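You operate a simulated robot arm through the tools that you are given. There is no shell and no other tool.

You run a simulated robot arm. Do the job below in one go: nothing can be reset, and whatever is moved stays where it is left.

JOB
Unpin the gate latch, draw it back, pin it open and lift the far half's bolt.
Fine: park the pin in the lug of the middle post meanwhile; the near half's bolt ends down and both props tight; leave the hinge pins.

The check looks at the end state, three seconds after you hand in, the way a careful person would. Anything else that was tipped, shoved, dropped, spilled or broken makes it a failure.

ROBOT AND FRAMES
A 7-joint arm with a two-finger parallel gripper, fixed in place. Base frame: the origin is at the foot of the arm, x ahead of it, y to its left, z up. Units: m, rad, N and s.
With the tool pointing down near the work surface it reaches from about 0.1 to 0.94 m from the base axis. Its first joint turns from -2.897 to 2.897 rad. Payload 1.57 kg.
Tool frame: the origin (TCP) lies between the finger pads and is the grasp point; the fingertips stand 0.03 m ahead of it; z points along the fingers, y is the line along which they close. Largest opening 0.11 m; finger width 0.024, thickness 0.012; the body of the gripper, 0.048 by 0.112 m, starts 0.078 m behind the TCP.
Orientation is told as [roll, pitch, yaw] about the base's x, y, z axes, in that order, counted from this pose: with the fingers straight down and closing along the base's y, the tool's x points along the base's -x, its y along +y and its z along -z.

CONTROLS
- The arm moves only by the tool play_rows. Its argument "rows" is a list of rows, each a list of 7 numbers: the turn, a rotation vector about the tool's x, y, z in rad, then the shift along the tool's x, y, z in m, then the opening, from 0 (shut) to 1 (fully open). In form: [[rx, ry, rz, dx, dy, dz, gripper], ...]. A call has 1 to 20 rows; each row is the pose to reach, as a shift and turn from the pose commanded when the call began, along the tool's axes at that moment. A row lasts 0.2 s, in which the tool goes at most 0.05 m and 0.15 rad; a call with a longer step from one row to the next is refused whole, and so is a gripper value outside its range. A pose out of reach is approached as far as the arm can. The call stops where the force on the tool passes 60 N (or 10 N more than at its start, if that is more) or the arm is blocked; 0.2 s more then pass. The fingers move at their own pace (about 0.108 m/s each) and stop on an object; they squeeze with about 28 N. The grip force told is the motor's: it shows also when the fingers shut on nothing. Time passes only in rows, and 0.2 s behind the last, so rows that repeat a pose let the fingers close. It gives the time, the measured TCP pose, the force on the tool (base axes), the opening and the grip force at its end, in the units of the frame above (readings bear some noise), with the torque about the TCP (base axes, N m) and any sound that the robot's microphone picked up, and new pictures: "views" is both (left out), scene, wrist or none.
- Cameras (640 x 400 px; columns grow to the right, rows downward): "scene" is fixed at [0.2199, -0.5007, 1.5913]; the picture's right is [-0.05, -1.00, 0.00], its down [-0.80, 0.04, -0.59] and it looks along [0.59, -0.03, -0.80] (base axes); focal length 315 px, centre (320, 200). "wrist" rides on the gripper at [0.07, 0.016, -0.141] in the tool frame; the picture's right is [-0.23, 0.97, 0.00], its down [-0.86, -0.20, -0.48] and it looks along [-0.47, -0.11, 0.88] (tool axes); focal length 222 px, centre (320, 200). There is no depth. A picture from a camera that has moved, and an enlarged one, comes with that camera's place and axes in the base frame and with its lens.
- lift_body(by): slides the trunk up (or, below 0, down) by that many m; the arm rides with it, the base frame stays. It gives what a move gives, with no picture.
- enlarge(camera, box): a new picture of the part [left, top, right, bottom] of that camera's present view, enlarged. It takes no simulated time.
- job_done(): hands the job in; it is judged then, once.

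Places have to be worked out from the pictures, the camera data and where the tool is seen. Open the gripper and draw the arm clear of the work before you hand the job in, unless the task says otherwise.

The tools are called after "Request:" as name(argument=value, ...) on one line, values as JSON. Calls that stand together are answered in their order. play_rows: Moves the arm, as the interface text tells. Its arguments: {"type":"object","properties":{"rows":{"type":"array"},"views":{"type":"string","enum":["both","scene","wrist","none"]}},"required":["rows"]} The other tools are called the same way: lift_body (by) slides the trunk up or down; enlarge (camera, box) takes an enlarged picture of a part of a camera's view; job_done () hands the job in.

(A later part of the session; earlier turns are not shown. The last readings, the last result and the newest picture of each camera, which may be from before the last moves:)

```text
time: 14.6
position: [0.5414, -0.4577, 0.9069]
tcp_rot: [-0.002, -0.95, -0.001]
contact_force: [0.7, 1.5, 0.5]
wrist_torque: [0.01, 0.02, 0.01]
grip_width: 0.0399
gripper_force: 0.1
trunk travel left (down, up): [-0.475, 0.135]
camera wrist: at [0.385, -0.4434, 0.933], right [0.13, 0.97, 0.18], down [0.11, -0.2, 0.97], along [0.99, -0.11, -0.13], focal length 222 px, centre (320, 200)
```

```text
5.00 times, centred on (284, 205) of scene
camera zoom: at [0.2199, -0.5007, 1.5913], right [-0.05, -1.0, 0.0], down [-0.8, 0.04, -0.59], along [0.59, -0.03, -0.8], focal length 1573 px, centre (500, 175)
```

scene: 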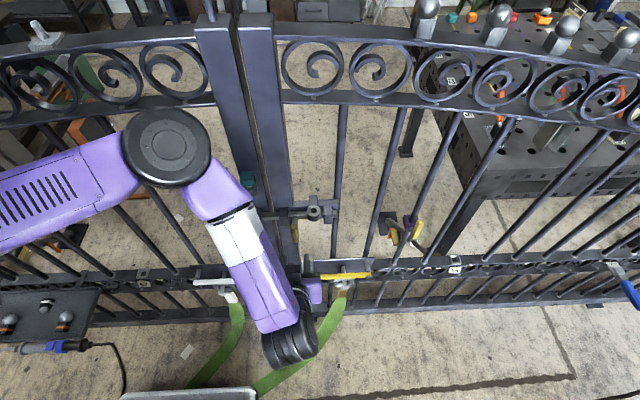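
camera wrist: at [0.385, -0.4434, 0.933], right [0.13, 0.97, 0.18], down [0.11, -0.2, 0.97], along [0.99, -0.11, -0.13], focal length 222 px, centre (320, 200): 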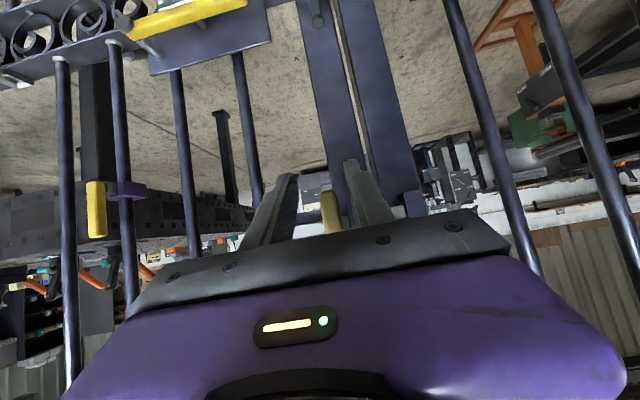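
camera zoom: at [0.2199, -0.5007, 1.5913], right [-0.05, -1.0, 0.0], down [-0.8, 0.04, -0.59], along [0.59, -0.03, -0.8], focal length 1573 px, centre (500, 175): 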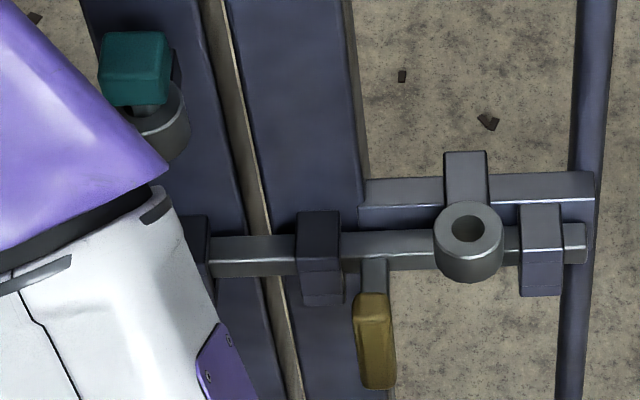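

The pin is secure in the lug. The handle is centred at y≈-0.459, with its lower end at z≈0.895. I'll push the open fingers forward around the lower handle, below the staple, and then close.

Request:
play_rows(rows=[[0, 0, 0, -0.0136, 0, 0.019, 0.36], [0, 0, 0, -0.0271, 0, 0.038, 0.36], [0, 0, 0, -0.0407, 0, 0.0569, 0.36], [0, 0, 0, -0.0407, 0, 0.0569, 0.36]], views="both")

Request:
enlarge(camera="wrist", box=[240, 100, 400, 200])

Request:
enlarge(camera="scene", box=[236, 180, 332, 240])

```text
time: 15.6
position: [0.6103, -0.4598, 0.9093]
tcp_rot: [0.001, -0.948, -0.001]
contact_force: [0.4, -0.4, 0.4]
wrist_torque: [-0.01, 0.05, 0.03]
grip_width: 0.0396
gripper_force: 0.1
trunk travel left (down, up): [-0.475, 0.135]
camera wrist: at [0.4549, -0.4447, 0.9354], right [0.13, 0.97, 0.18], down [0.11, -0.2, 0.97], along [0.99, -0.11, -0.13], focal length 222 px, centre (320, 200)
```

scene: 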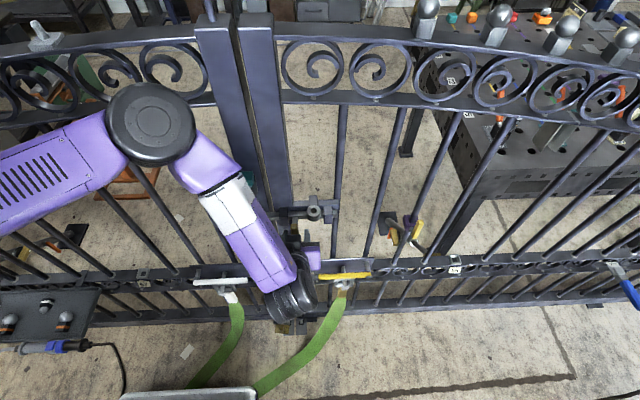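
wrist: 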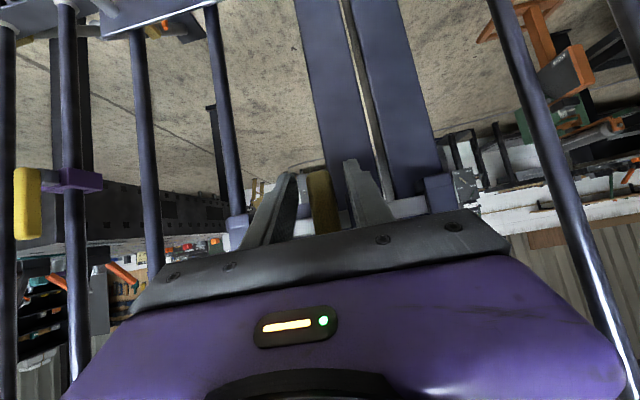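

```text
4.00 times, centred on (320, 150) of wrist
camera zoom: at [0.4549, -0.4447, 0.9354], right [0.13, 0.97, 0.18], down [0.11, -0.2, 0.97], along [0.99, -0.11, -0.13], focal length 888 px, centre (320, 400)
```

zoom: 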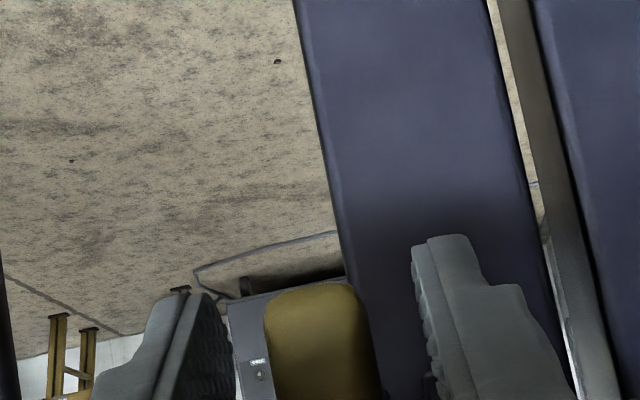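

```text
6.67 times, centred on (284, 210) of scene
camera zoom: at [0.2199, -0.5007, 1.5913], right [-0.05, -1.0, 0.0], down [-0.8, 0.04, -0.59], along [0.59, -0.03, -0.8], focal length 2097 px, centre (560, 133)
```

zoom: 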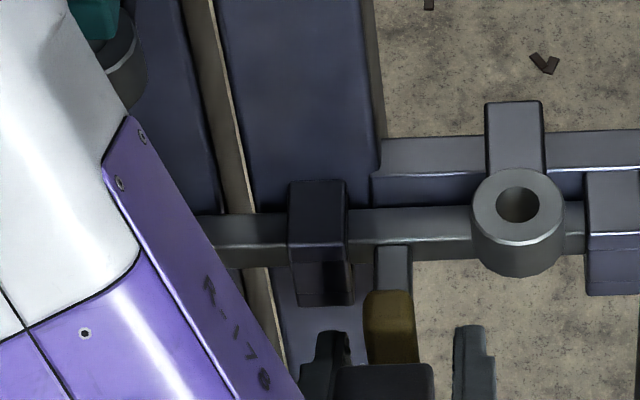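

The handle is between the fingers. I'll close on it.

Request:
play_rows(rows=[[0, 0, 0, 0, 0, 0, 0.2], [0, 0, 0, 0, 0, 0, 0], [0, 0, 0, 0, 0, 0, 0], [0, 0, 0, 0, 0, 0, 0]], views="wrist")

Request:
enlarge(camera="wrist", box=[240, 120, 400, 220])

Request:
enlarge(camera="scene", box=[236, 180, 332, 240])

```text
time: 16.6
position: [0.6114, -0.4596, 0.9095]
tcp_rot: [0.001, -0.949, -0.002]
contact_force: [0.8, 2.0, -0.6]
wrist_torque: [0.15, -0.18, 0.17]
grip_width: 0.018
gripper_force: 33.0
trunk travel left (down, up): [-0.475, 0.135]
camera wrist: at [0.4548, -0.4445, 0.9354], right [0.13, 0.97, 0.18], down [0.11, -0.2, 0.97], along [0.99, -0.11, -0.13], focal length 222 px, centre (320, 200)
```

wrist: 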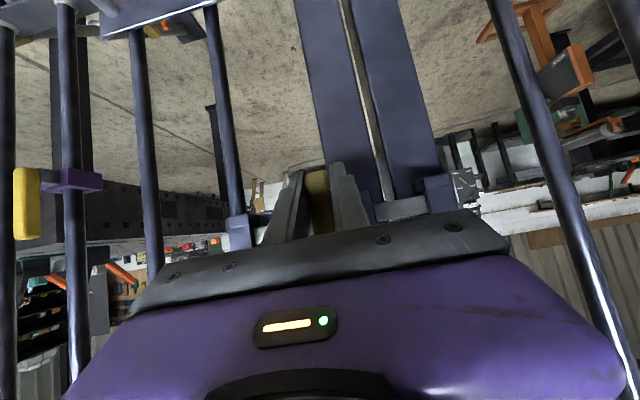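

```text
4.00 times, centred on (320, 170) of wrist
camera zoom: at [0.4548, -0.4445, 0.9354], right [0.13, 0.97, 0.18], down [0.11, -0.2, 0.97], along [0.99, -0.11, -0.13], focal length 888 px, centre (320, 320)
```

zoom: 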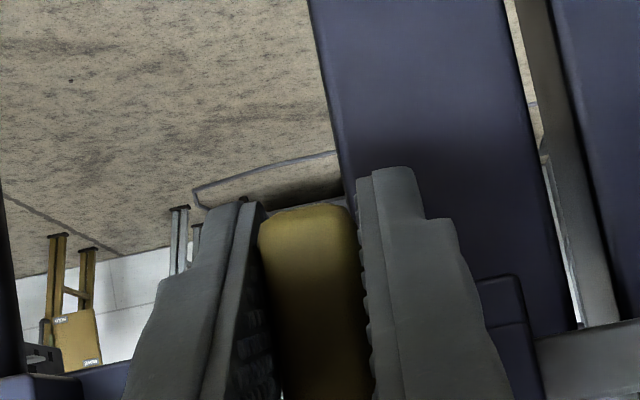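

```text
6.67 times, centred on (284, 210) of scene
camera zoom: at [0.2199, -0.5007, 1.5913], right [-0.05, -1.0, 0.0], down [-0.8, 0.04, -0.59], along [0.59, -0.03, -0.8], focal length 2097 px, centre (560, 133)
```

zoom: 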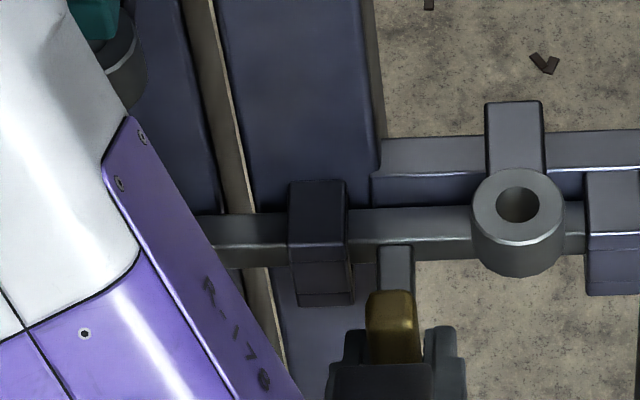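

The handle is gripped at 18 mm. I'll draw the bar back toward -y slowly, watching the force.

Request:
play_rows(rows=[[0, 0, 0, 0, -0.008, 0, 0], [0, 0, 0, 0, -0.016, 0, 0], [0, 0, 0, 0, -0.024, 0, 0], [0, 0, 0, 0, -0.032, 0, 0], [0, 0, 0, 0, -0.04, 0, 0]], views="scene")

Request:
enlarge(camera="scene", box=[252, 180, 348, 240])

```text
time: 17.8
position: [0.611, -0.4988, 0.9108]
tcp_rot: [0.002, -0.95, -0.001]
contact_force: [-1.6, 4.5, 0.8]
wrist_torque: [0.05, -0.49, 0.19]
grip_width: 0.018
gripper_force: 32.6
trunk travel left (down, up): [-0.475, 0.135]
```

scene: 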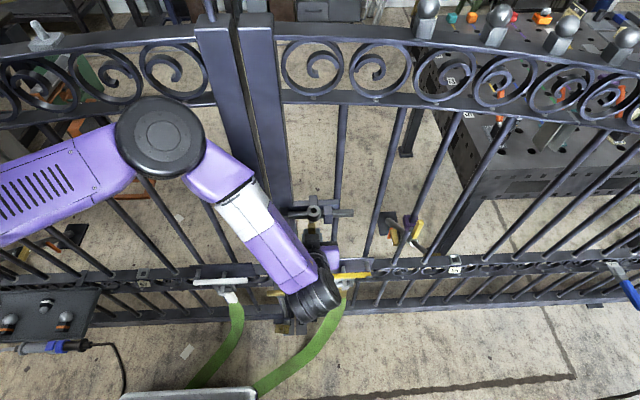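

```text
6.67 times, centred on (300, 210) of scene
camera zoom: at [0.2199, -0.5007, 1.5913], right [-0.05, -1.0, 0.0], down [-0.8, 0.04, -0.59], along [0.59, -0.03, -0.8], focal length 2097 px, centre (453, 133)
```

zoom: 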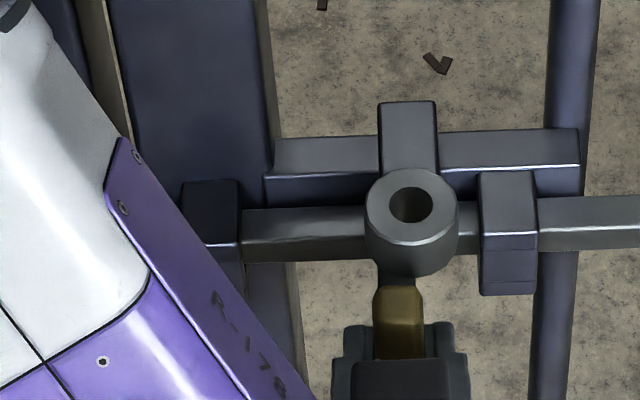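

The bar slides easily, with about 4.5 N of drag. I'll continue in small steps toward its stop.

Request:
play_rows(rows=[[0, 0, 0, 0, -0.004, 0, 0], [0, 0, 0, 0, -0.008, 0, 0], [0, 0, 0, 0, -0.012, 0, 0], [0, 0, 0, 0, -0.015, 0, 0]], views="none")

Request:
enlarge(camera="scene", box=[252, 180, 348, 240])

Request:
enlarge(camera="wrist", box=[160, 100, 480, 300])

```text
time: 18.8
position: [0.6096, -0.5138, 0.9097]
tcp_rot: [-0.003, -0.95, -0.001]
contact_force: [-0.9, 0.8, 2.6]
wrist_torque: [0.29, 0.83, 0.04]
grip_width: 0.0179
gripper_force: 32.9
trunk travel left (down, up): [-0.475, 0.135]
```

```text
6.67 times, centred on (300, 210) of scene
camera zoom: at [0.2199, -0.5007, 1.5913], right [-0.05, -1.0, 0.0], down [-0.8, 0.04, -0.59], along [0.59, -0.03, -0.8], focal length 2097 px, centre (453, 133)
```

zoom: 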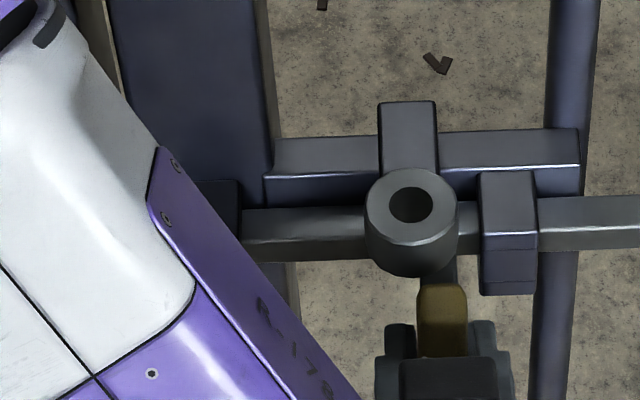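

```text
2.00 times, centred on (320, 200) of wrist
camera zoom: at [0.4548, -0.4998, 0.9355], right [0.13, 0.97, 0.18], down [0.11, -0.2, 0.97], along [0.98, -0.11, -0.13], focal length 444 px, centre (320, 200)
```

zoom: 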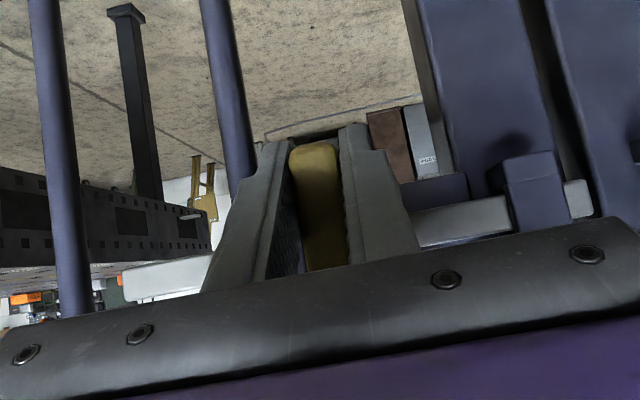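

The bar tip is now about at the right stile's edge, with no hard stop felt yet. I'll continue in 3 mm steps.

Request:
play_rows(rows=[[0, 0, 0, 0, -0.003, 0, 0], [0, 0, 0, 0, -0.006, 0, 0], [0, 0, 0, 0, -0.006, 0, 0]], views="none")

Request:
enlarge(camera="scene", box=[252, 180, 348, 240])

Request:
enlarge(camera="wrist", box=[160, 100, 480, 300])

```text
time: 19.6
position: [0.611, -0.5182, 0.9093]
tcp_rot: [0.005, -0.949, -0.002]
contact_force: [-9.3, 25.3, 8.7]
wrist_torque: [-0.48, 0.59, 0.02]
grip_width: 0.0181
gripper_force: 32.9
trunk travel left (down, up): [-0.475, 0.135]
```

```text
6.67 times, centred on (300, 210) of scene
camera zoom: at [0.2199, -0.5007, 1.5913], right [-0.05, -1.0, 0.0], down [-0.8, 0.04, -0.59], along [0.59, -0.03, -0.8], focal length 2097 px, centre (453, 133)
```

zoom: 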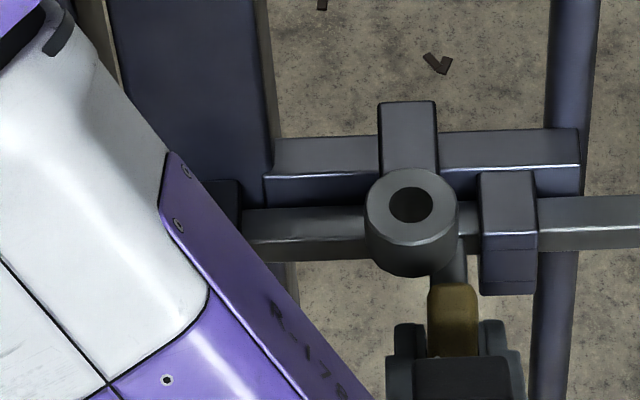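

```text
2.00 times, centred on (320, 200) of wrist
camera zoom: at [0.4548, -0.5043, 0.9354], right [0.13, 0.97, 0.19], down [0.11, -0.2, 0.97], along [0.99, -0.11, -0.13], focal length 444 px, centre (320, 200)
```

zoom: 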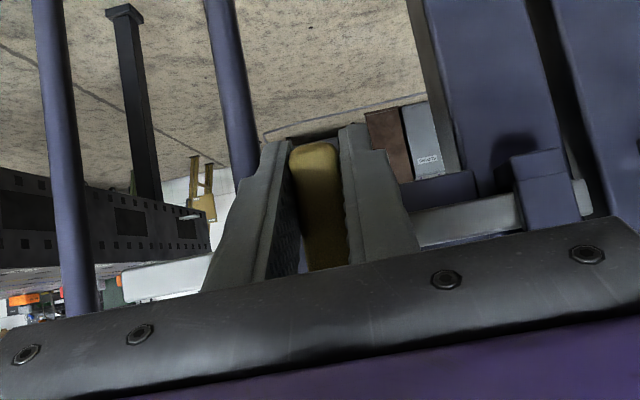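

The y force has risen to 25 N at about 59 mm of travel, so this is either the bar's stop or a finger touching the staple. I'll ease back 1.5 mm, open, and pull the hand back to look.

Request:
play_rows(rows=[[0, 0, 0, 0, 0.002, 0, 0], [0, 0, 0, 0, 0.002, 0, 0.25], [0, 0, 0, 0, 0.002, 0, 0.3], [0, 0, 0, 0.0204, 0.002, -0.0285, 0.3], [0, 0, 0, 0.0407, 0.002, -0.0569, 0.3], [0, 0, 0, 0.0407, 0.002, -0.0569, 0.3]], views="both")

Request:
enlarge(camera="scene", box=[252, 180, 348, 240])

Request:
enlarge(camera="wrist", box=[160, 100, 480, 300])

```text
time: 21.0
position: [0.5405, -0.5191, 0.9127]
tcp_rot: [-0.001, -0.95, 0.0]
contact_force: [-0.4, -0.7, -0.4]
wrist_torque: [0.0, 0.0, 0.0]
grip_width: 0.0332
gripper_force: 0.0
trunk travel left (down, up): [-0.475, 0.135]
camera wrist: at [0.3854, -0.504, 0.9384], right [0.13, 0.97, 0.18], down [0.11, -0.2, 0.97], along [0.99, -0.11, -0.13], focal length 222 px, centre (320, 200)
```

scene: 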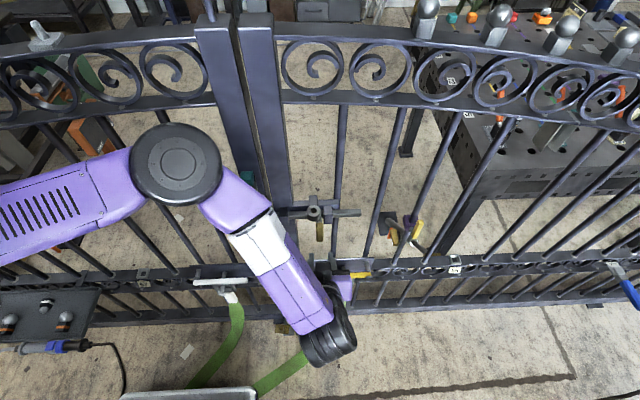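
wrist: 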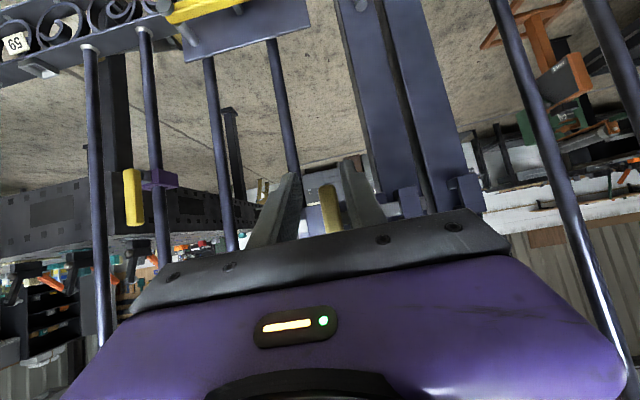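

```text
6.67 times, centred on (300, 210) of scene
camera zoom: at [0.2199, -0.5007, 1.5913], right [-0.05, -1.0, 0.0], down [-0.8, 0.04, -0.59], along [0.59, -0.03, -0.8], focal length 2097 px, centre (453, 133)
```

zoom: 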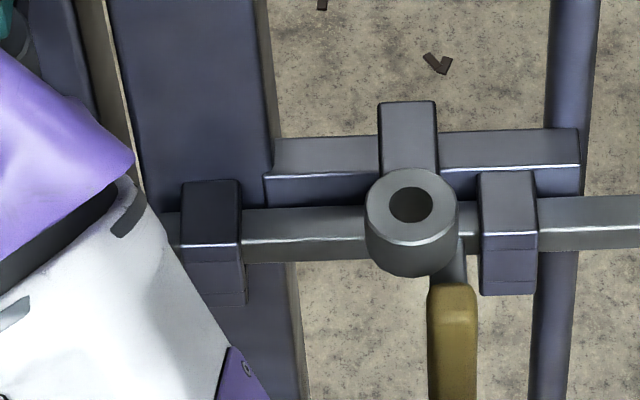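

```text
2.00 times, centred on (320, 200) of wrist
camera zoom: at [0.3854, -0.504, 0.9384], right [0.13, 0.97, 0.18], down [0.11, -0.2, 0.97], along [0.99, -0.11, -0.13], focal length 444 px, centre (320, 200)
```

zoom: 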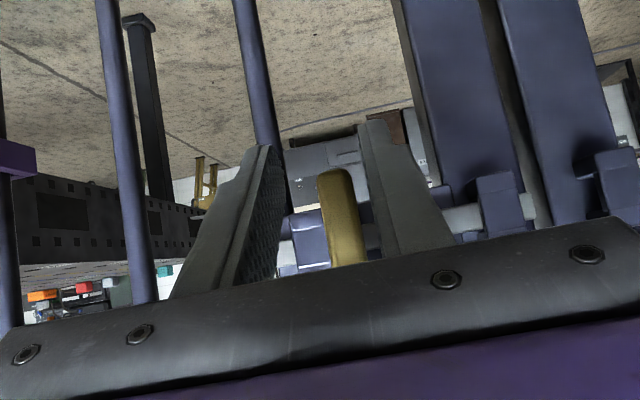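

The bar stays put, with its tip now within the right stile's width. To find out whether this is the real stop, I'll nudge the handle's left side with closed fingers, low and away from the staple.

Request:
play_rows(rows=[[0, 0, 0, 0.0098, 0.015, 0.007, 0.1], [0, 0, 0, 0.0098, 0.032, 0.007, 0], [0, 0, 0, 0.0098, 0.032, 0.007, 0], [0, 0, 0, -0.0106, 0.032, 0.0355, 0], [0, 0, 0, -0.0309, 0.032, 0.0639, 0], [0, 0, 0, -0.0309, 0.032, 0.0639, 0]], views="wrist")

Request:
enlarge(camera="wrist", box=[200, 100, 440, 250])

Request:
enlarge(camera="scene", box=[252, 180, 348, 240])

```text
time: 22.4
position: [0.6094, -0.4862, 0.9005]
tcp_rot: [0.001, -0.951, -0.002]
contact_force: [-0.7, 0.7, -0.6]
wrist_torque: [0.02, 0.02, 0.0]
grip_width: 0.0001
gripper_force: 21.4
trunk travel left (down, up): [-0.475, 0.135]
camera wrist: at [0.4547, -0.4717, 0.925], right [0.13, 0.97, 0.18], down [0.11, -0.2, 0.97], along [0.99, -0.11, -0.13], focal length 222 px, centre (320, 200)
```

wrist: 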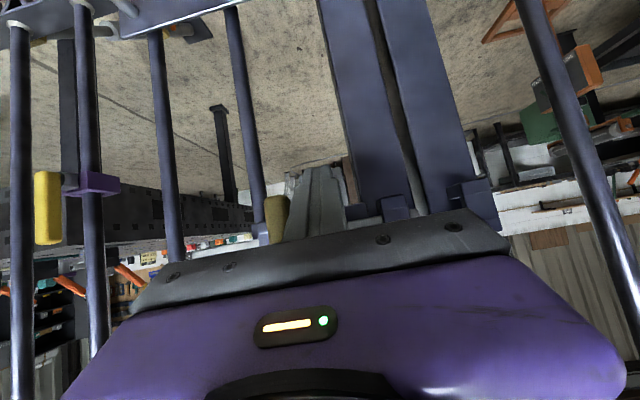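

```text
2.67 times, centred on (320, 175) of wrist
camera zoom: at [0.4547, -0.4717, 0.925], right [0.13, 0.97, 0.18], down [0.11, -0.2, 0.97], along [0.99, -0.11, -0.13], focal length 592 px, centre (320, 267)
```

zoom: 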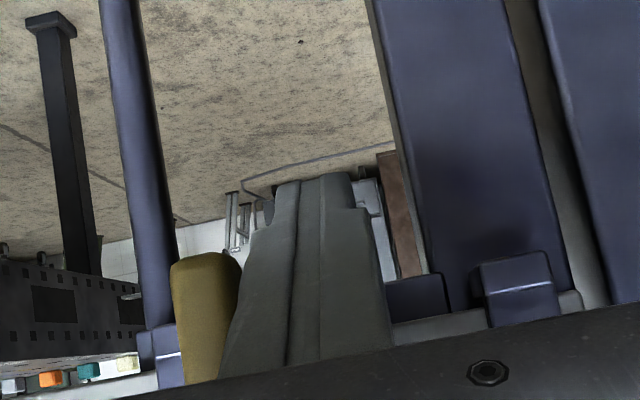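

```text
6.67 times, centred on (300, 210) of scene
camera zoom: at [0.2199, -0.5007, 1.5913], right [-0.05, -1.0, 0.0], down [-0.8, 0.04, -0.59], along [0.59, -0.03, -0.8], focal length 2097 px, centre (453, 133)
```

zoom: 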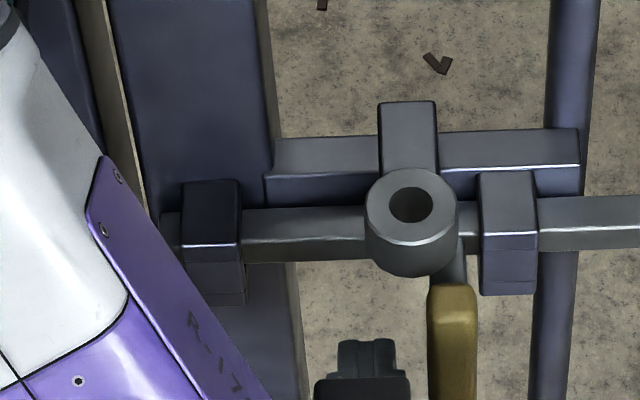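

The closed fingers are about 8 mm from the handle's left side. I'll nudge gently.

Request:
play_rows(rows=[[0, 0, 0, 0, -0.004, 0, 0], [0, 0, 0, 0, -0.007, 0, 0], [0, 0, 0, 0, -0.009, 0, 0], [0, 0, 0, 0, -0.0105, 0, 0]], views="none")

Request:
enlarge(camera="scene", box=[252, 180, 348, 240])

```text
time: 23.4
position: [0.6116, -0.4948, 0.8978]
tcp_rot: [0.005, -0.951, -0.002]
contact_force: [-5.9, 17.8, 7.1]
wrist_torque: [-0.54, -0.04, -0.26]
grip_width: 0.0002
gripper_force: 20.8
trunk travel left (down, up): [-0.475, 0.135]
```

```text
6.67 times, centred on (300, 210) of scene
camera zoom: at [0.2199, -0.5007, 1.5913], right [-0.05, -1.0, 0.0], down [-0.8, 0.04, -0.59], along [0.59, -0.03, -0.8], focal length 2097 px, centre (453, 133)
```

zoom: 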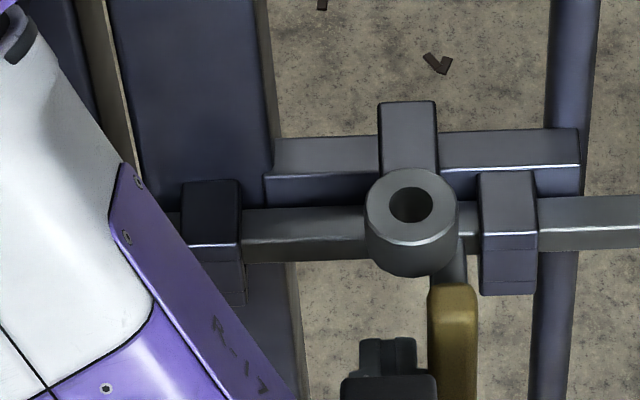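

17.8 N produced no movement, so the bar is at its hard stop, fully drawn. I'll back away and return to the parked pin, stopping short of it.

Request:
play_rows(rows=[[0, 0, 0, 0, 0.02, 0, 0], [0, 0, 0, 0.0233, 0.02, -0.0326, 0], [0, 0, 0, 0.0465, 0.02, -0.0651, 0], [0, 0, 0, 0.01735, 0.0377, -0.08595, 0.3], [0, 0, 0, -0.0118, 0.0553, -0.1068, 0.5], [0, 0, 0, -0.04095, 0.073, -0.12765, 0.5], [0, 0, 0, -0.0701, 0.0907, -0.1485, 0.5], [0, 0, 0, -0.09925, 0.1083, -0.16935, 0.5], [0, 0, 0, -0.1284, 0.126, -0.1902, 0.5], [0, 0, 0, -0.1284, 0.126, -0.1902, 0.5]], views="both")

Request:
enlarge(camera="wrist", box=[220, 90, 412, 210])

Request:
enlarge(camera="scene", box=[220, 165, 348, 245])

```text
time: 25.6
position: [0.5305, -0.3683, 1.1146]
tcp_rot: [0.0, -0.949, -0.003]
contact_force: [-0.5, -0.6, -1.4]
wrist_torque: [0.01, 0.0, -0.02]
grip_width: 0.0549
gripper_force: 0.1
trunk travel left (down, up): [-0.475, 0.135]
camera wrist: at [0.3742, -0.3537, 1.1395], right [0.13, 0.97, 0.18], down [0.11, -0.2, 0.97], along [0.99, -0.11, -0.13], focal length 222 px, centre (320, 200)
```

scene: 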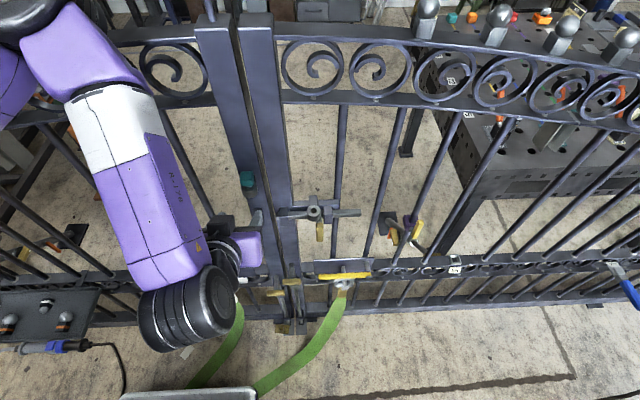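
wrist: 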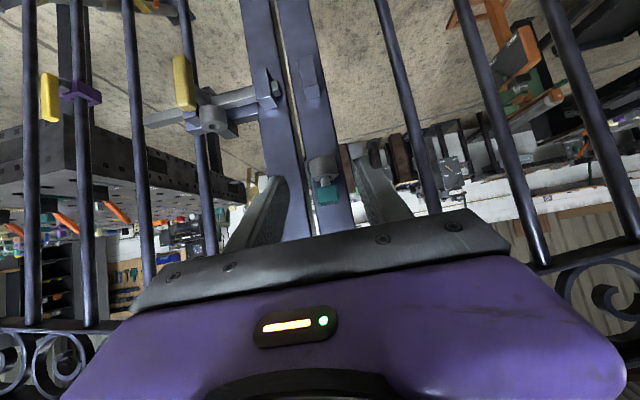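

```text
3.33 times, centred on (316, 150) of wrist
camera zoom: at [0.3742, -0.3537, 1.1395], right [0.13, 0.97, 0.18], down [0.11, -0.2, 0.97], along [0.99, -0.11, -0.13], focal length 740 px, centre (333, 367)
```

zoom: 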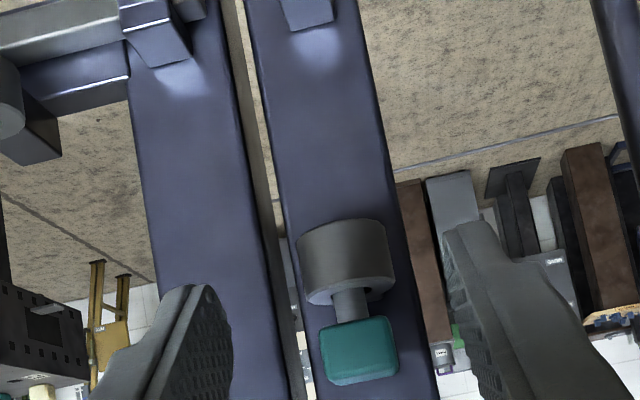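

```text
5.00 times, centred on (284, 205) of scene
camera zoom: at [0.2199, -0.5007, 1.5913], right [-0.05, -1.0, 0.0], down [-0.8, 0.04, -0.59], along [0.59, -0.03, -0.8], focal length 1573 px, centre (500, 175)
```

zoom: 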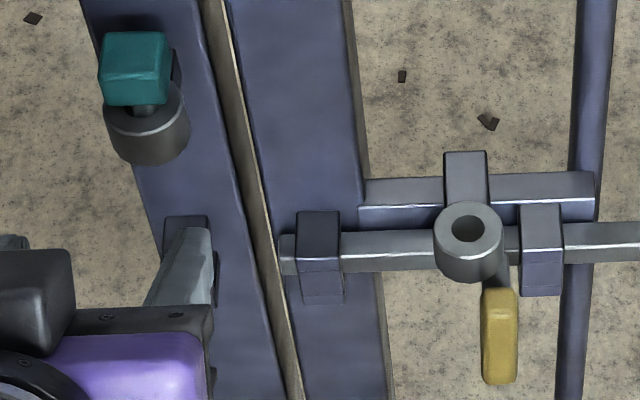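

The pin is parked as left, and the bar tip is well inside the right stile. I'll go forward 0.10 m to straddle the pin head again.

Request:
play_rows(rows=[[0, 0, 0, -0.0194, -0.0005, 0.0271, 0.5], [0, 0, 0, -0.0388, -0.0005, 0.0542, 0.5], [0, 0, 0, -0.0582, -0.0005, 0.0813, 0.5], [0, 0, 0, -0.0582, -0.0005, 0.0813, 0.5]], views="wrist")

Request:
enlarge(camera="wrist", box=[240, 105, 400, 205])

```text
time: 26.6
position: [0.6334, -0.3734, 1.1134]
tcp_rot: [0.001, -0.95, -0.001]
contact_force: [0.8, -1.2, -0.5]
wrist_torque: [0.0, 0.0, 0.0]
grip_width: 0.055
gripper_force: 0.1
trunk travel left (down, up): [-0.475, 0.135]
camera wrist: at [0.4769, -0.3575, 1.1386], right [0.13, 0.97, 0.18], down [0.11, -0.2, 0.97], along [0.99, -0.11, -0.13], focal length 222 px, centre (320, 200)
```

wrist: 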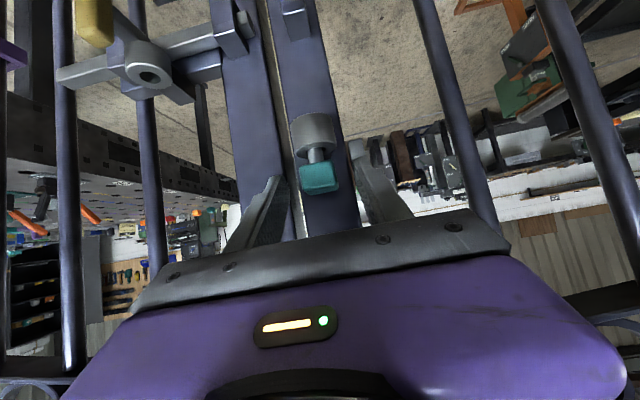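

```text
4.00 times, centred on (320, 155) of wrist
camera zoom: at [0.4769, -0.3575, 1.1386], right [0.13, 0.97, 0.18], down [0.11, -0.2, 0.97], along [0.99, -0.11, -0.13], focal length 888 px, centre (320, 380)
```

zoom: 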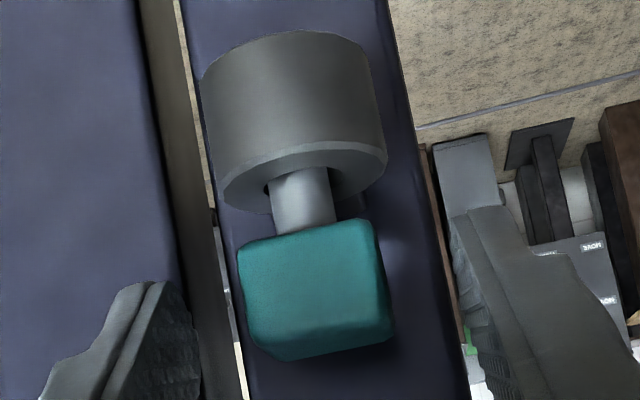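

The head is about 1 mm off-centre to +y. I'll correct that, close on it, then lift 0.02 m and check.

Request:
play_rows(rows=[[0, 0, 0, 0, 0.0012, 0, 0.45], [0, 0, 0, 0, 0.0012, 0, 0.2], [0, 0, 0, 0, 0.0012, 0, 0], [0, 0, 0, 0, 0.0012, 0, 0], [0, 0, 0, 0, 0.0012, 0, 0], [0, 0, 0, -0.0081, 0.0012, -0.0058, 0], [0, 0, 0, -0.0163, 0.0012, -0.0116, 0], [0, 0, 0, -0.0163, 0.0012, -0.0116, 0]], views="wrist")

Request:
enlarge(camera="wrist", box=[240, 105, 400, 205])

```text
time: 28.4
position: [0.6324, -0.371, 1.1327]
tcp_rot: [-0.001, -0.949, -0.002]
contact_force: [0.3, 0.5, -1.3]
wrist_torque: [-0.03, 0.04, -0.01]
grip_width: 0.0254
gripper_force: 28.1
trunk travel left (down, up): [-0.475, 0.135]
camera wrist: at [0.4765, -0.3555, 1.1588], right [0.13, 0.97, 0.19], down [0.11, -0.2, 0.97], along [0.98, -0.11, -0.13], focal length 222 px, centre (320, 200)
```

wrist: 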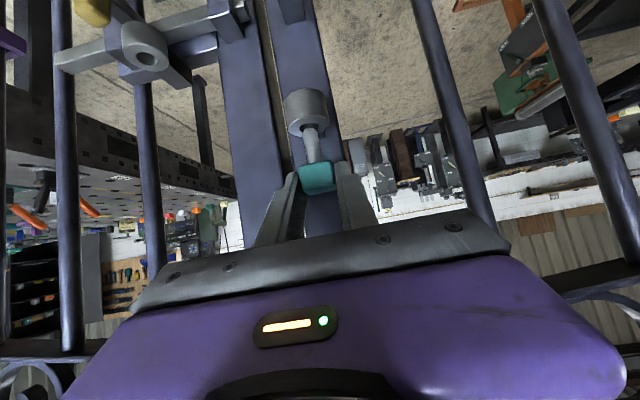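

```text
4.00 times, centred on (320, 155) of wrist
camera zoom: at [0.4765, -0.3555, 1.1588], right [0.13, 0.97, 0.19], down [0.11, -0.2, 0.97], along [0.98, -0.11, -0.13], focal length 888 px, centre (320, 380)
```

zoom: 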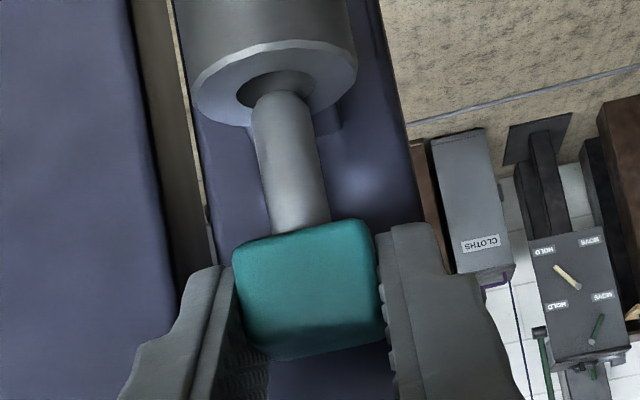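

The pin is out of the lug bore. I'll raise it 3 cm, carry it right to above the latch ring, and descend to just above it.

Request:
play_rows(rows=[[0, 0, 0, -0.0122, 0, -0.0088, 0], [0, 0, 0, -0.0244, 0, -0.0175, 0], [0, 0, 0, -0.0244, -0.034, -0.0175, 0], [0, 0, 0, -0.0244, -0.068, -0.0175, 0], [0, 0, 0, -0.0244, -0.102, -0.0175, 0], [0, 0, 0, -0.0244, -0.135, -0.0175, 0], [0, 0, 0, 0.0027, -0.135, 0.0019, 0], [0, 0, 0, 0.0298, -0.135, 0.0213, 0], [0, 0, 0, 0.0488, -0.135, 0.0349, 0], [0, 0, 0, 0.0488, -0.135, 0.0349, 0]], views="both")

Request:
enlarge(camera="wrist", box=[240, 85, 400, 185])

Request:
enlarge(camera="scene", box=[270, 180, 366, 240])

```text
time: 30.6
position: [0.6309, -0.5059, 1.0737]
tcp_rot: [0.0, -0.951, -0.003]
contact_force: [0.1, -0.3, -1.1]
wrist_torque: [-0.01, 0.02, 0.0]
grip_width: 0.0253
gripper_force: 28.0
trunk travel left (down, up): [-0.475, 0.135]
camera wrist: at [0.4746, -0.4902, 1.0991], right [0.13, 0.97, 0.18], down [0.11, -0.2, 0.97], along [0.99, -0.11, -0.13], focal length 222 px, centre (320, 200)
```

scene: 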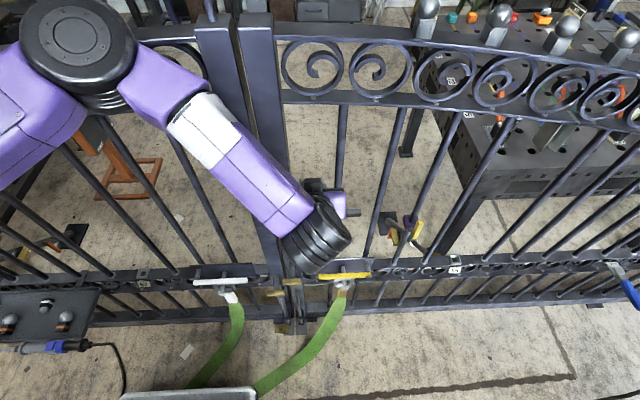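
wrist: 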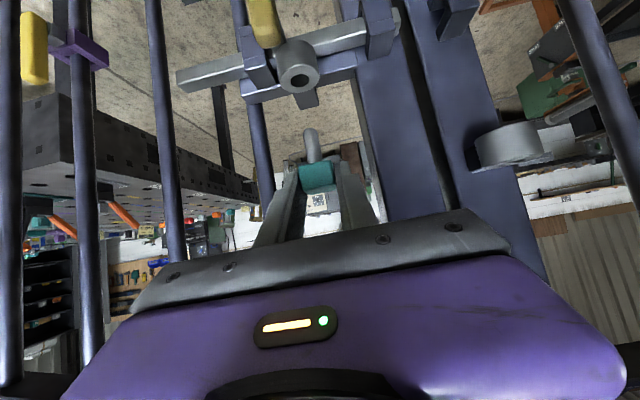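

```text
4.00 times, centred on (320, 135) of wrist
camera zoom: at [0.4746, -0.4902, 1.0991], right [0.13, 0.97, 0.18], down [0.11, -0.2, 0.97], along [0.99, -0.11, -0.13], focal length 888 px, centre (320, 460)
```

zoom: 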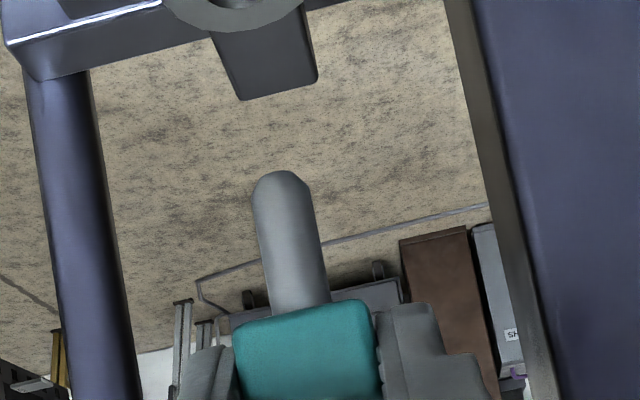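

```text
6.67 times, centred on (318, 210) of scene
camera zoom: at [0.2199, -0.5007, 1.5913], right [-0.05, -1.0, 0.0], down [-0.8, 0.04, -0.59], along [0.59, -0.03, -0.8], focal length 2097 px, centre (333, 133)
```

zoom: 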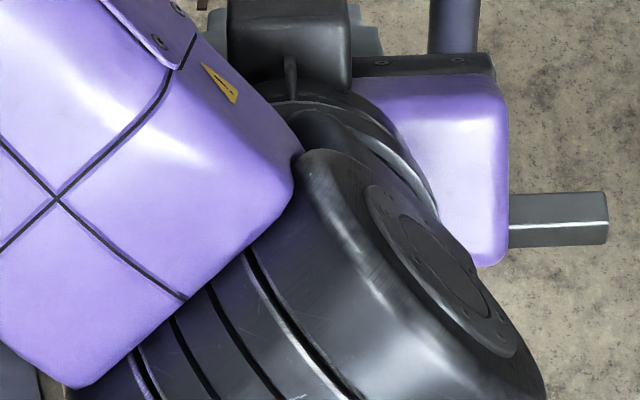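

I'll lower 22 mm more to compare the pin tip against the ring hole.

Request:
play_rows(rows=[[0, 0, 0, 0.0089, 0, 0.0064, 0], [0, 0, 0, 0.0179, 0, 0.0128, 0], [0, 0, 0, 0.0179, 0, 0.0128, 0]], views="wrist")

Request:
enlarge(camera="wrist", box=[256, 85, 384, 165])

```text
time: 31.4
position: [0.6315, -0.5054, 1.0513]
tcp_rot: [0.0, -0.95, -0.002]
contact_force: [0.4, -0.1, -2.0]
wrist_torque: [-0.02, -0.01, 0.01]
grip_width: 0.0252
gripper_force: 28.0
trunk travel left (down, up): [-0.475, 0.135]
camera wrist: at [0.4753, -0.4904, 1.0765], right [0.13, 0.97, 0.18], down [0.11, -0.2, 0.97], along [0.99, -0.11, -0.13], focal length 222 px, centre (320, 200)
```

wrist: 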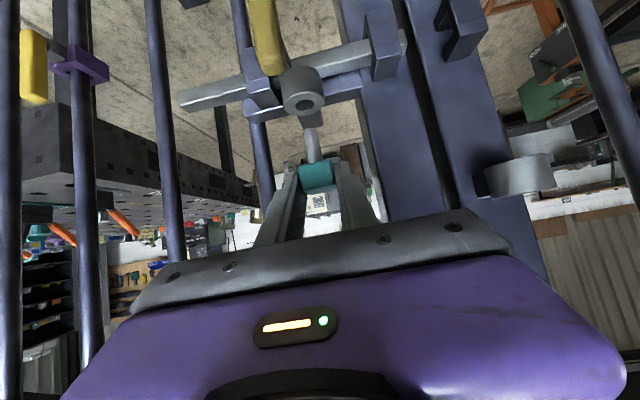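

```text
5.00 times, centred on (320, 125) of wrist
camera zoom: at [0.4753, -0.4904, 1.0765], right [0.13, 0.97, 0.18], down [0.11, -0.2, 0.97], along [0.99, -0.11, -0.13], focal length 1111 px, centre (320, 575)
```

zoom: 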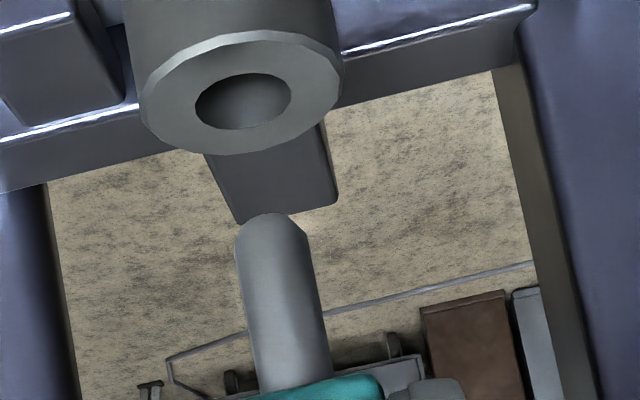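

The shaft axis extrapolates onto the ring hole to within 1 mm. I'll lower gently.

Request:
play_rows(rows=[[0, 0, 0, 0.0049, 0, 0.0035, 0], [0, 0, 0, 0.0098, 0, 0.007, 0], [0, 0, 0, 0.0146, 0, 0.0105, 0], [0, 0, 0, 0.0195, 0, 0.014, 0], [0, 0, 0, 0.0195, 0, 0.014, 0]], views="wrist")

Request:
enlarge(camera="wrist", box=[256, 105, 384, 185])

```text
time: 32.6
position: [0.6318, -0.5043, 1.0263]
tcp_rot: [0.002, -0.95, -0.001]
contact_force: [0.2, -0.4, -2.0]
wrist_torque: [0.01, 0.0, 0.0]
grip_width: 0.0255
gripper_force: 28.1
trunk travel left (down, up): [-0.475, 0.135]
camera wrist: at [0.4758, -0.4897, 1.0525], right [0.13, 0.97, 0.18], down [0.11, -0.2, 0.97], along [0.99, -0.11, -0.13], focal length 222 px, centre (320, 200)
```

wrist: 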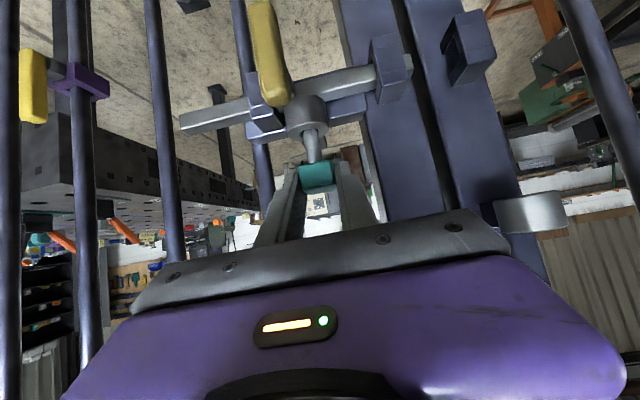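

```text
5.00 times, centred on (320, 145) of wrist
camera zoom: at [0.4758, -0.4897, 1.0525], right [0.13, 0.97, 0.18], down [0.11, -0.2, 0.97], along [0.99, -0.11, -0.13], focal length 1111 px, centre (320, 475)
```

zoom: 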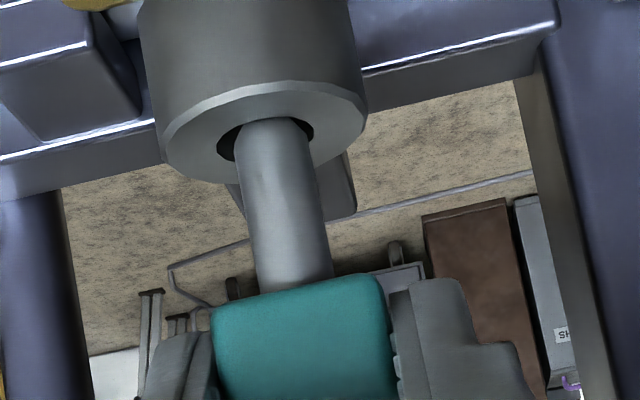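

The shaft is in the bore, about 1 mm toward +y. I'll nudge -0.8 mm and lower the remaining ~15 mm.

Request:
play_rows(rows=[[0, 0, 0, 0.0028, -0.0008, 0.002, 0], [0, 0, 0, 0.0057, -0.0008, 0.0041, 0], [0, 0, 0, 0.0085, -0.0008, 0.0061, 0], [0, 0, 0, 0.0114, -0.0008, 0.0081, 0], [0, 0, 0, 0.0114, -0.0008, 0.0081, 0]], views="wrist")

Request:
enlarge(camera="wrist", box=[256, 115, 384, 195])

```text
time: 33.8
position: [0.6299, -0.506, 1.0119]
tcp_rot: [-0.001, -0.949, -0.001]
contact_force: [-0.6, -0.2, -1.2]
wrist_torque: [-0.02, 0.01, -0.02]
grip_width: 0.0255
gripper_force: 28.2
trunk travel left (down, up): [-0.475, 0.135]
camera wrist: at [0.475, -0.491, 1.0381], right [0.13, 0.97, 0.18], down [0.11, -0.2, 0.97], along [0.99, -0.11, -0.13], focal length 222 px, centre (320, 200)
```

wrist: 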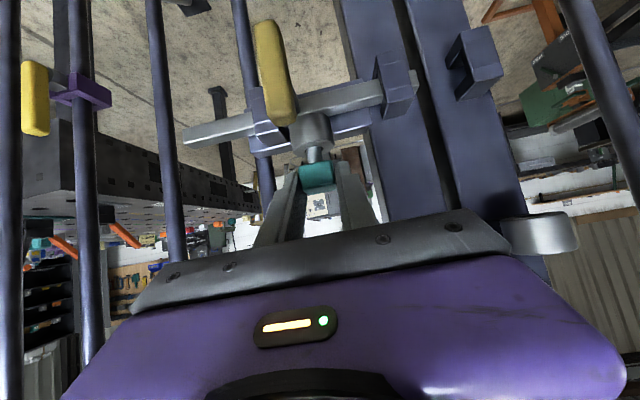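

```text
5.00 times, centred on (320, 155) of wrist
camera zoom: at [0.475, -0.491, 1.0381], right [0.13, 0.97, 0.18], down [0.11, -0.2, 0.97], along [0.99, -0.11, -0.13], focal length 1111 px, centre (320, 425)
```

zoom: 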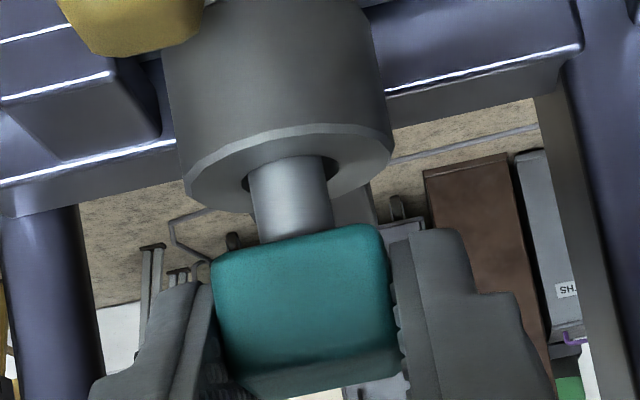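

The gap is about 11.5 mm, against about 10 mm originally. I'll lower 2 mm more while watching the force.

Request:
play_rows(rows=[[0, 0, 0, 0.0008, 0, 0.0006, 0], [0, 0, 0, 0.0016, 0, 0.0012, 0], [0, 0, 0, 0.0016, 0, 0.0012, 0]], views="none")

Request:
enlarge(camera="wrist", box=[256, 115, 384, 195])

```text
time: 34.6
position: [0.63, -0.5055, 1.0105]
tcp_rot: [0.0, -0.95, -0.002]
contact_force: [-1.6, 0.4, 1.6]
wrist_torque: [0.08, -0.01, 0.02]
grip_width: 0.0255
gripper_force: 28.0
trunk travel left (down, up): [-0.475, 0.135]
```

```text
5.00 times, centred on (320, 155) of wrist
camera zoom: at [0.4754, -0.4911, 1.0368], right [0.13, 0.97, 0.18], down [0.11, -0.2, 0.97], along [0.99, -0.11, -0.13], focal length 1111 px, centre (320, 425)
```

zoom: 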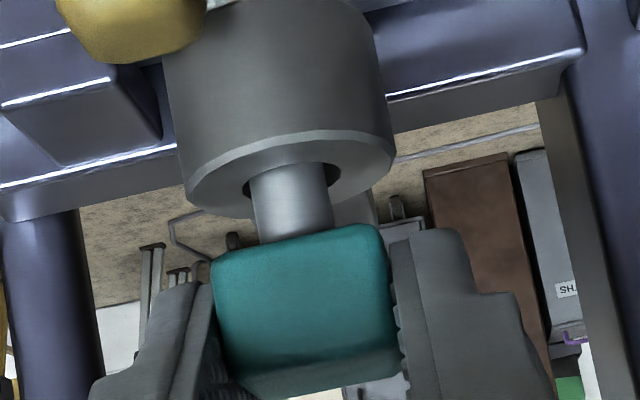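

The z force turned slightly positive (contact), so the pin is seated as it was originally. I'll release it and check.

Request:
play_rows(rows=[[0, 0, 0, 0, 0, 0, 0.3], [0, 0, 0, 0, 0, 0, 0.48], [0, 0, 0, 0, 0, 0, 0.48]], views="none")

Request:
enlarge(camera="wrist", box=[240, 105, 400, 205])

```text
time: 35.4
position: [0.6314, -0.5055, 1.0111]
tcp_rot: [-0.001, -0.95, -0.002]
contact_force: [0.6, -0.2, -0.1]
wrist_torque: [0.0, 0.01, -0.02]
grip_width: 0.0527
gripper_force: 0.1
trunk travel left (down, up): [-0.475, 0.135]
```

```text
4.00 times, centred on (320, 155) of wrist
camera zoom: at [0.4754, -0.4911, 1.0366], right [0.13, 0.97, 0.18], down [0.11, -0.2, 0.97], along [0.99, -0.11, -0.13], focal length 888 px, centre (320, 380)
```

zoom: 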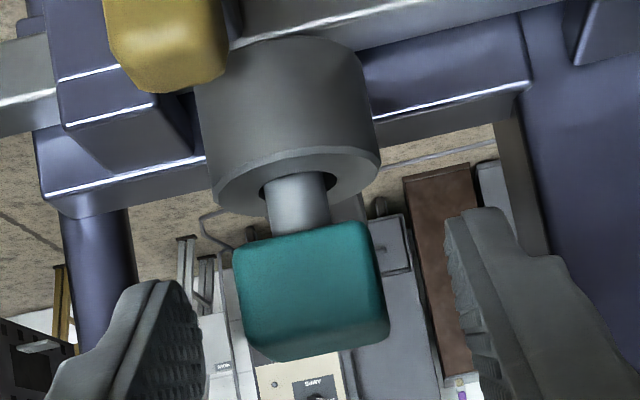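

The pin stands in the latch ring with the bar drawn open. By triangulation the far half's bolt handle is near (0.60, -0.432, 0.645) and the near half's near (0.604, -0.371, 0.555). I'll back off and drop down for a close look at the bolts.

Request:
play_rows(rows=[[0, 0, 0, 0.0247, 0, -0.0346, 0.48], [0, 0, 0, 0.0495, 0, -0.0692, 0.48], [0, 0, 0, 0.0742, 0.01, -0.1037, 0.48], [0, 0, 0, 0.0989, 0.02, -0.1383, 0.48], [0, 0, 0, 0.1314, 0.035, -0.1151, 0.48], [0, 0, 0, 0.164, 0.05, -0.0918, 0.48], [0, 0, 0, 0.1965, 0.06, -0.0685, 0.48], [0, 0, 0, 0.229, 0.07, -0.0453, 0.48], [0, 0, 0, 0.2616, 0.075, -0.022, 0.48], [0, 0, 0, 0.2616, 0.075, -0.022, 0.48]], views="both")

Request:
enlarge(camera="scene", box=[220, 165, 348, 245])

Request:
enlarge(camera="wrist", box=[200, 0, 440, 150])

```text
time: 37.6
position: [0.4641, -0.4312, 0.8112]
tcp_rot: [-0.002, -0.95, 0.0]
contact_force: [0.4, -0.3, 0.1]
wrist_torque: [0.01, 0.03, 0.04]
grip_width: 0.0529
gripper_force: 0.0
trunk travel left (down, up): [-0.475, 0.135]
camera wrist: at [0.3078, -0.4163, 0.8365], right [0.13, 0.97, 0.18], down [0.11, -0.2, 0.97], along [0.99, -0.11, -0.13], focal length 222 px, centre (320, 200)
```

scene: 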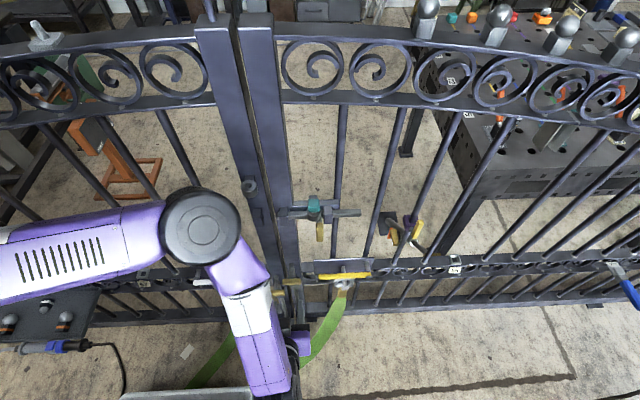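
wrist: 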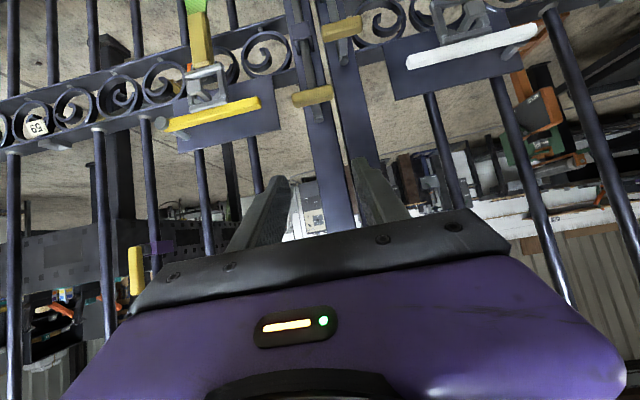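

```text
5.00 times, centred on (284, 205) of scene
camera zoom: at [0.2199, -0.5007, 1.5913], right [-0.05, -1.0, 0.0], down [-0.8, 0.04, -0.59], along [0.59, -0.03, -0.8], focal length 1573 px, centre (500, 175)
```

zoom: 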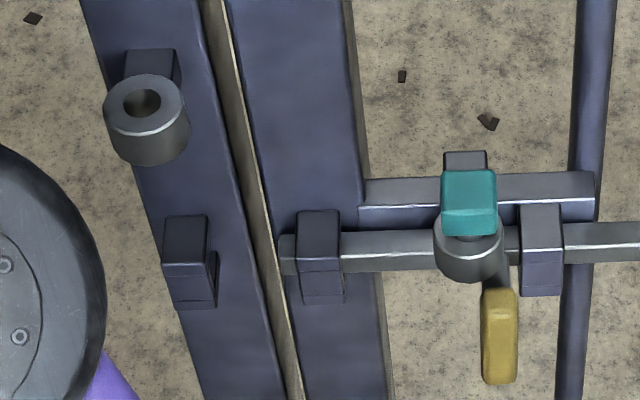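

```text
2.67 times, centred on (320, 75) of wrist
camera zoom: at [0.3078, -0.4163, 0.8365], right [0.13, 0.97, 0.18], down [0.11, -0.2, 0.97], along [0.99, -0.11, -0.13], focal length 592 px, centre (320, 533)
```

zoom: 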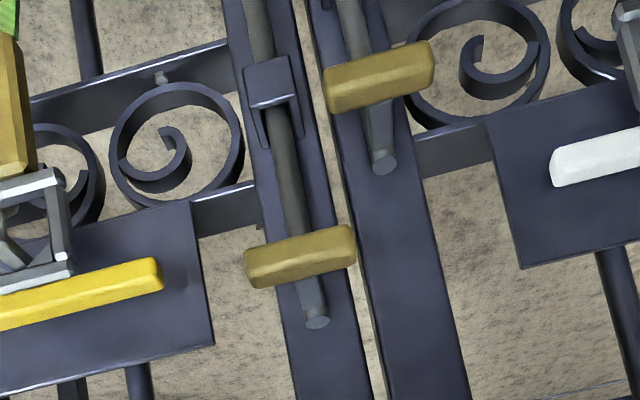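

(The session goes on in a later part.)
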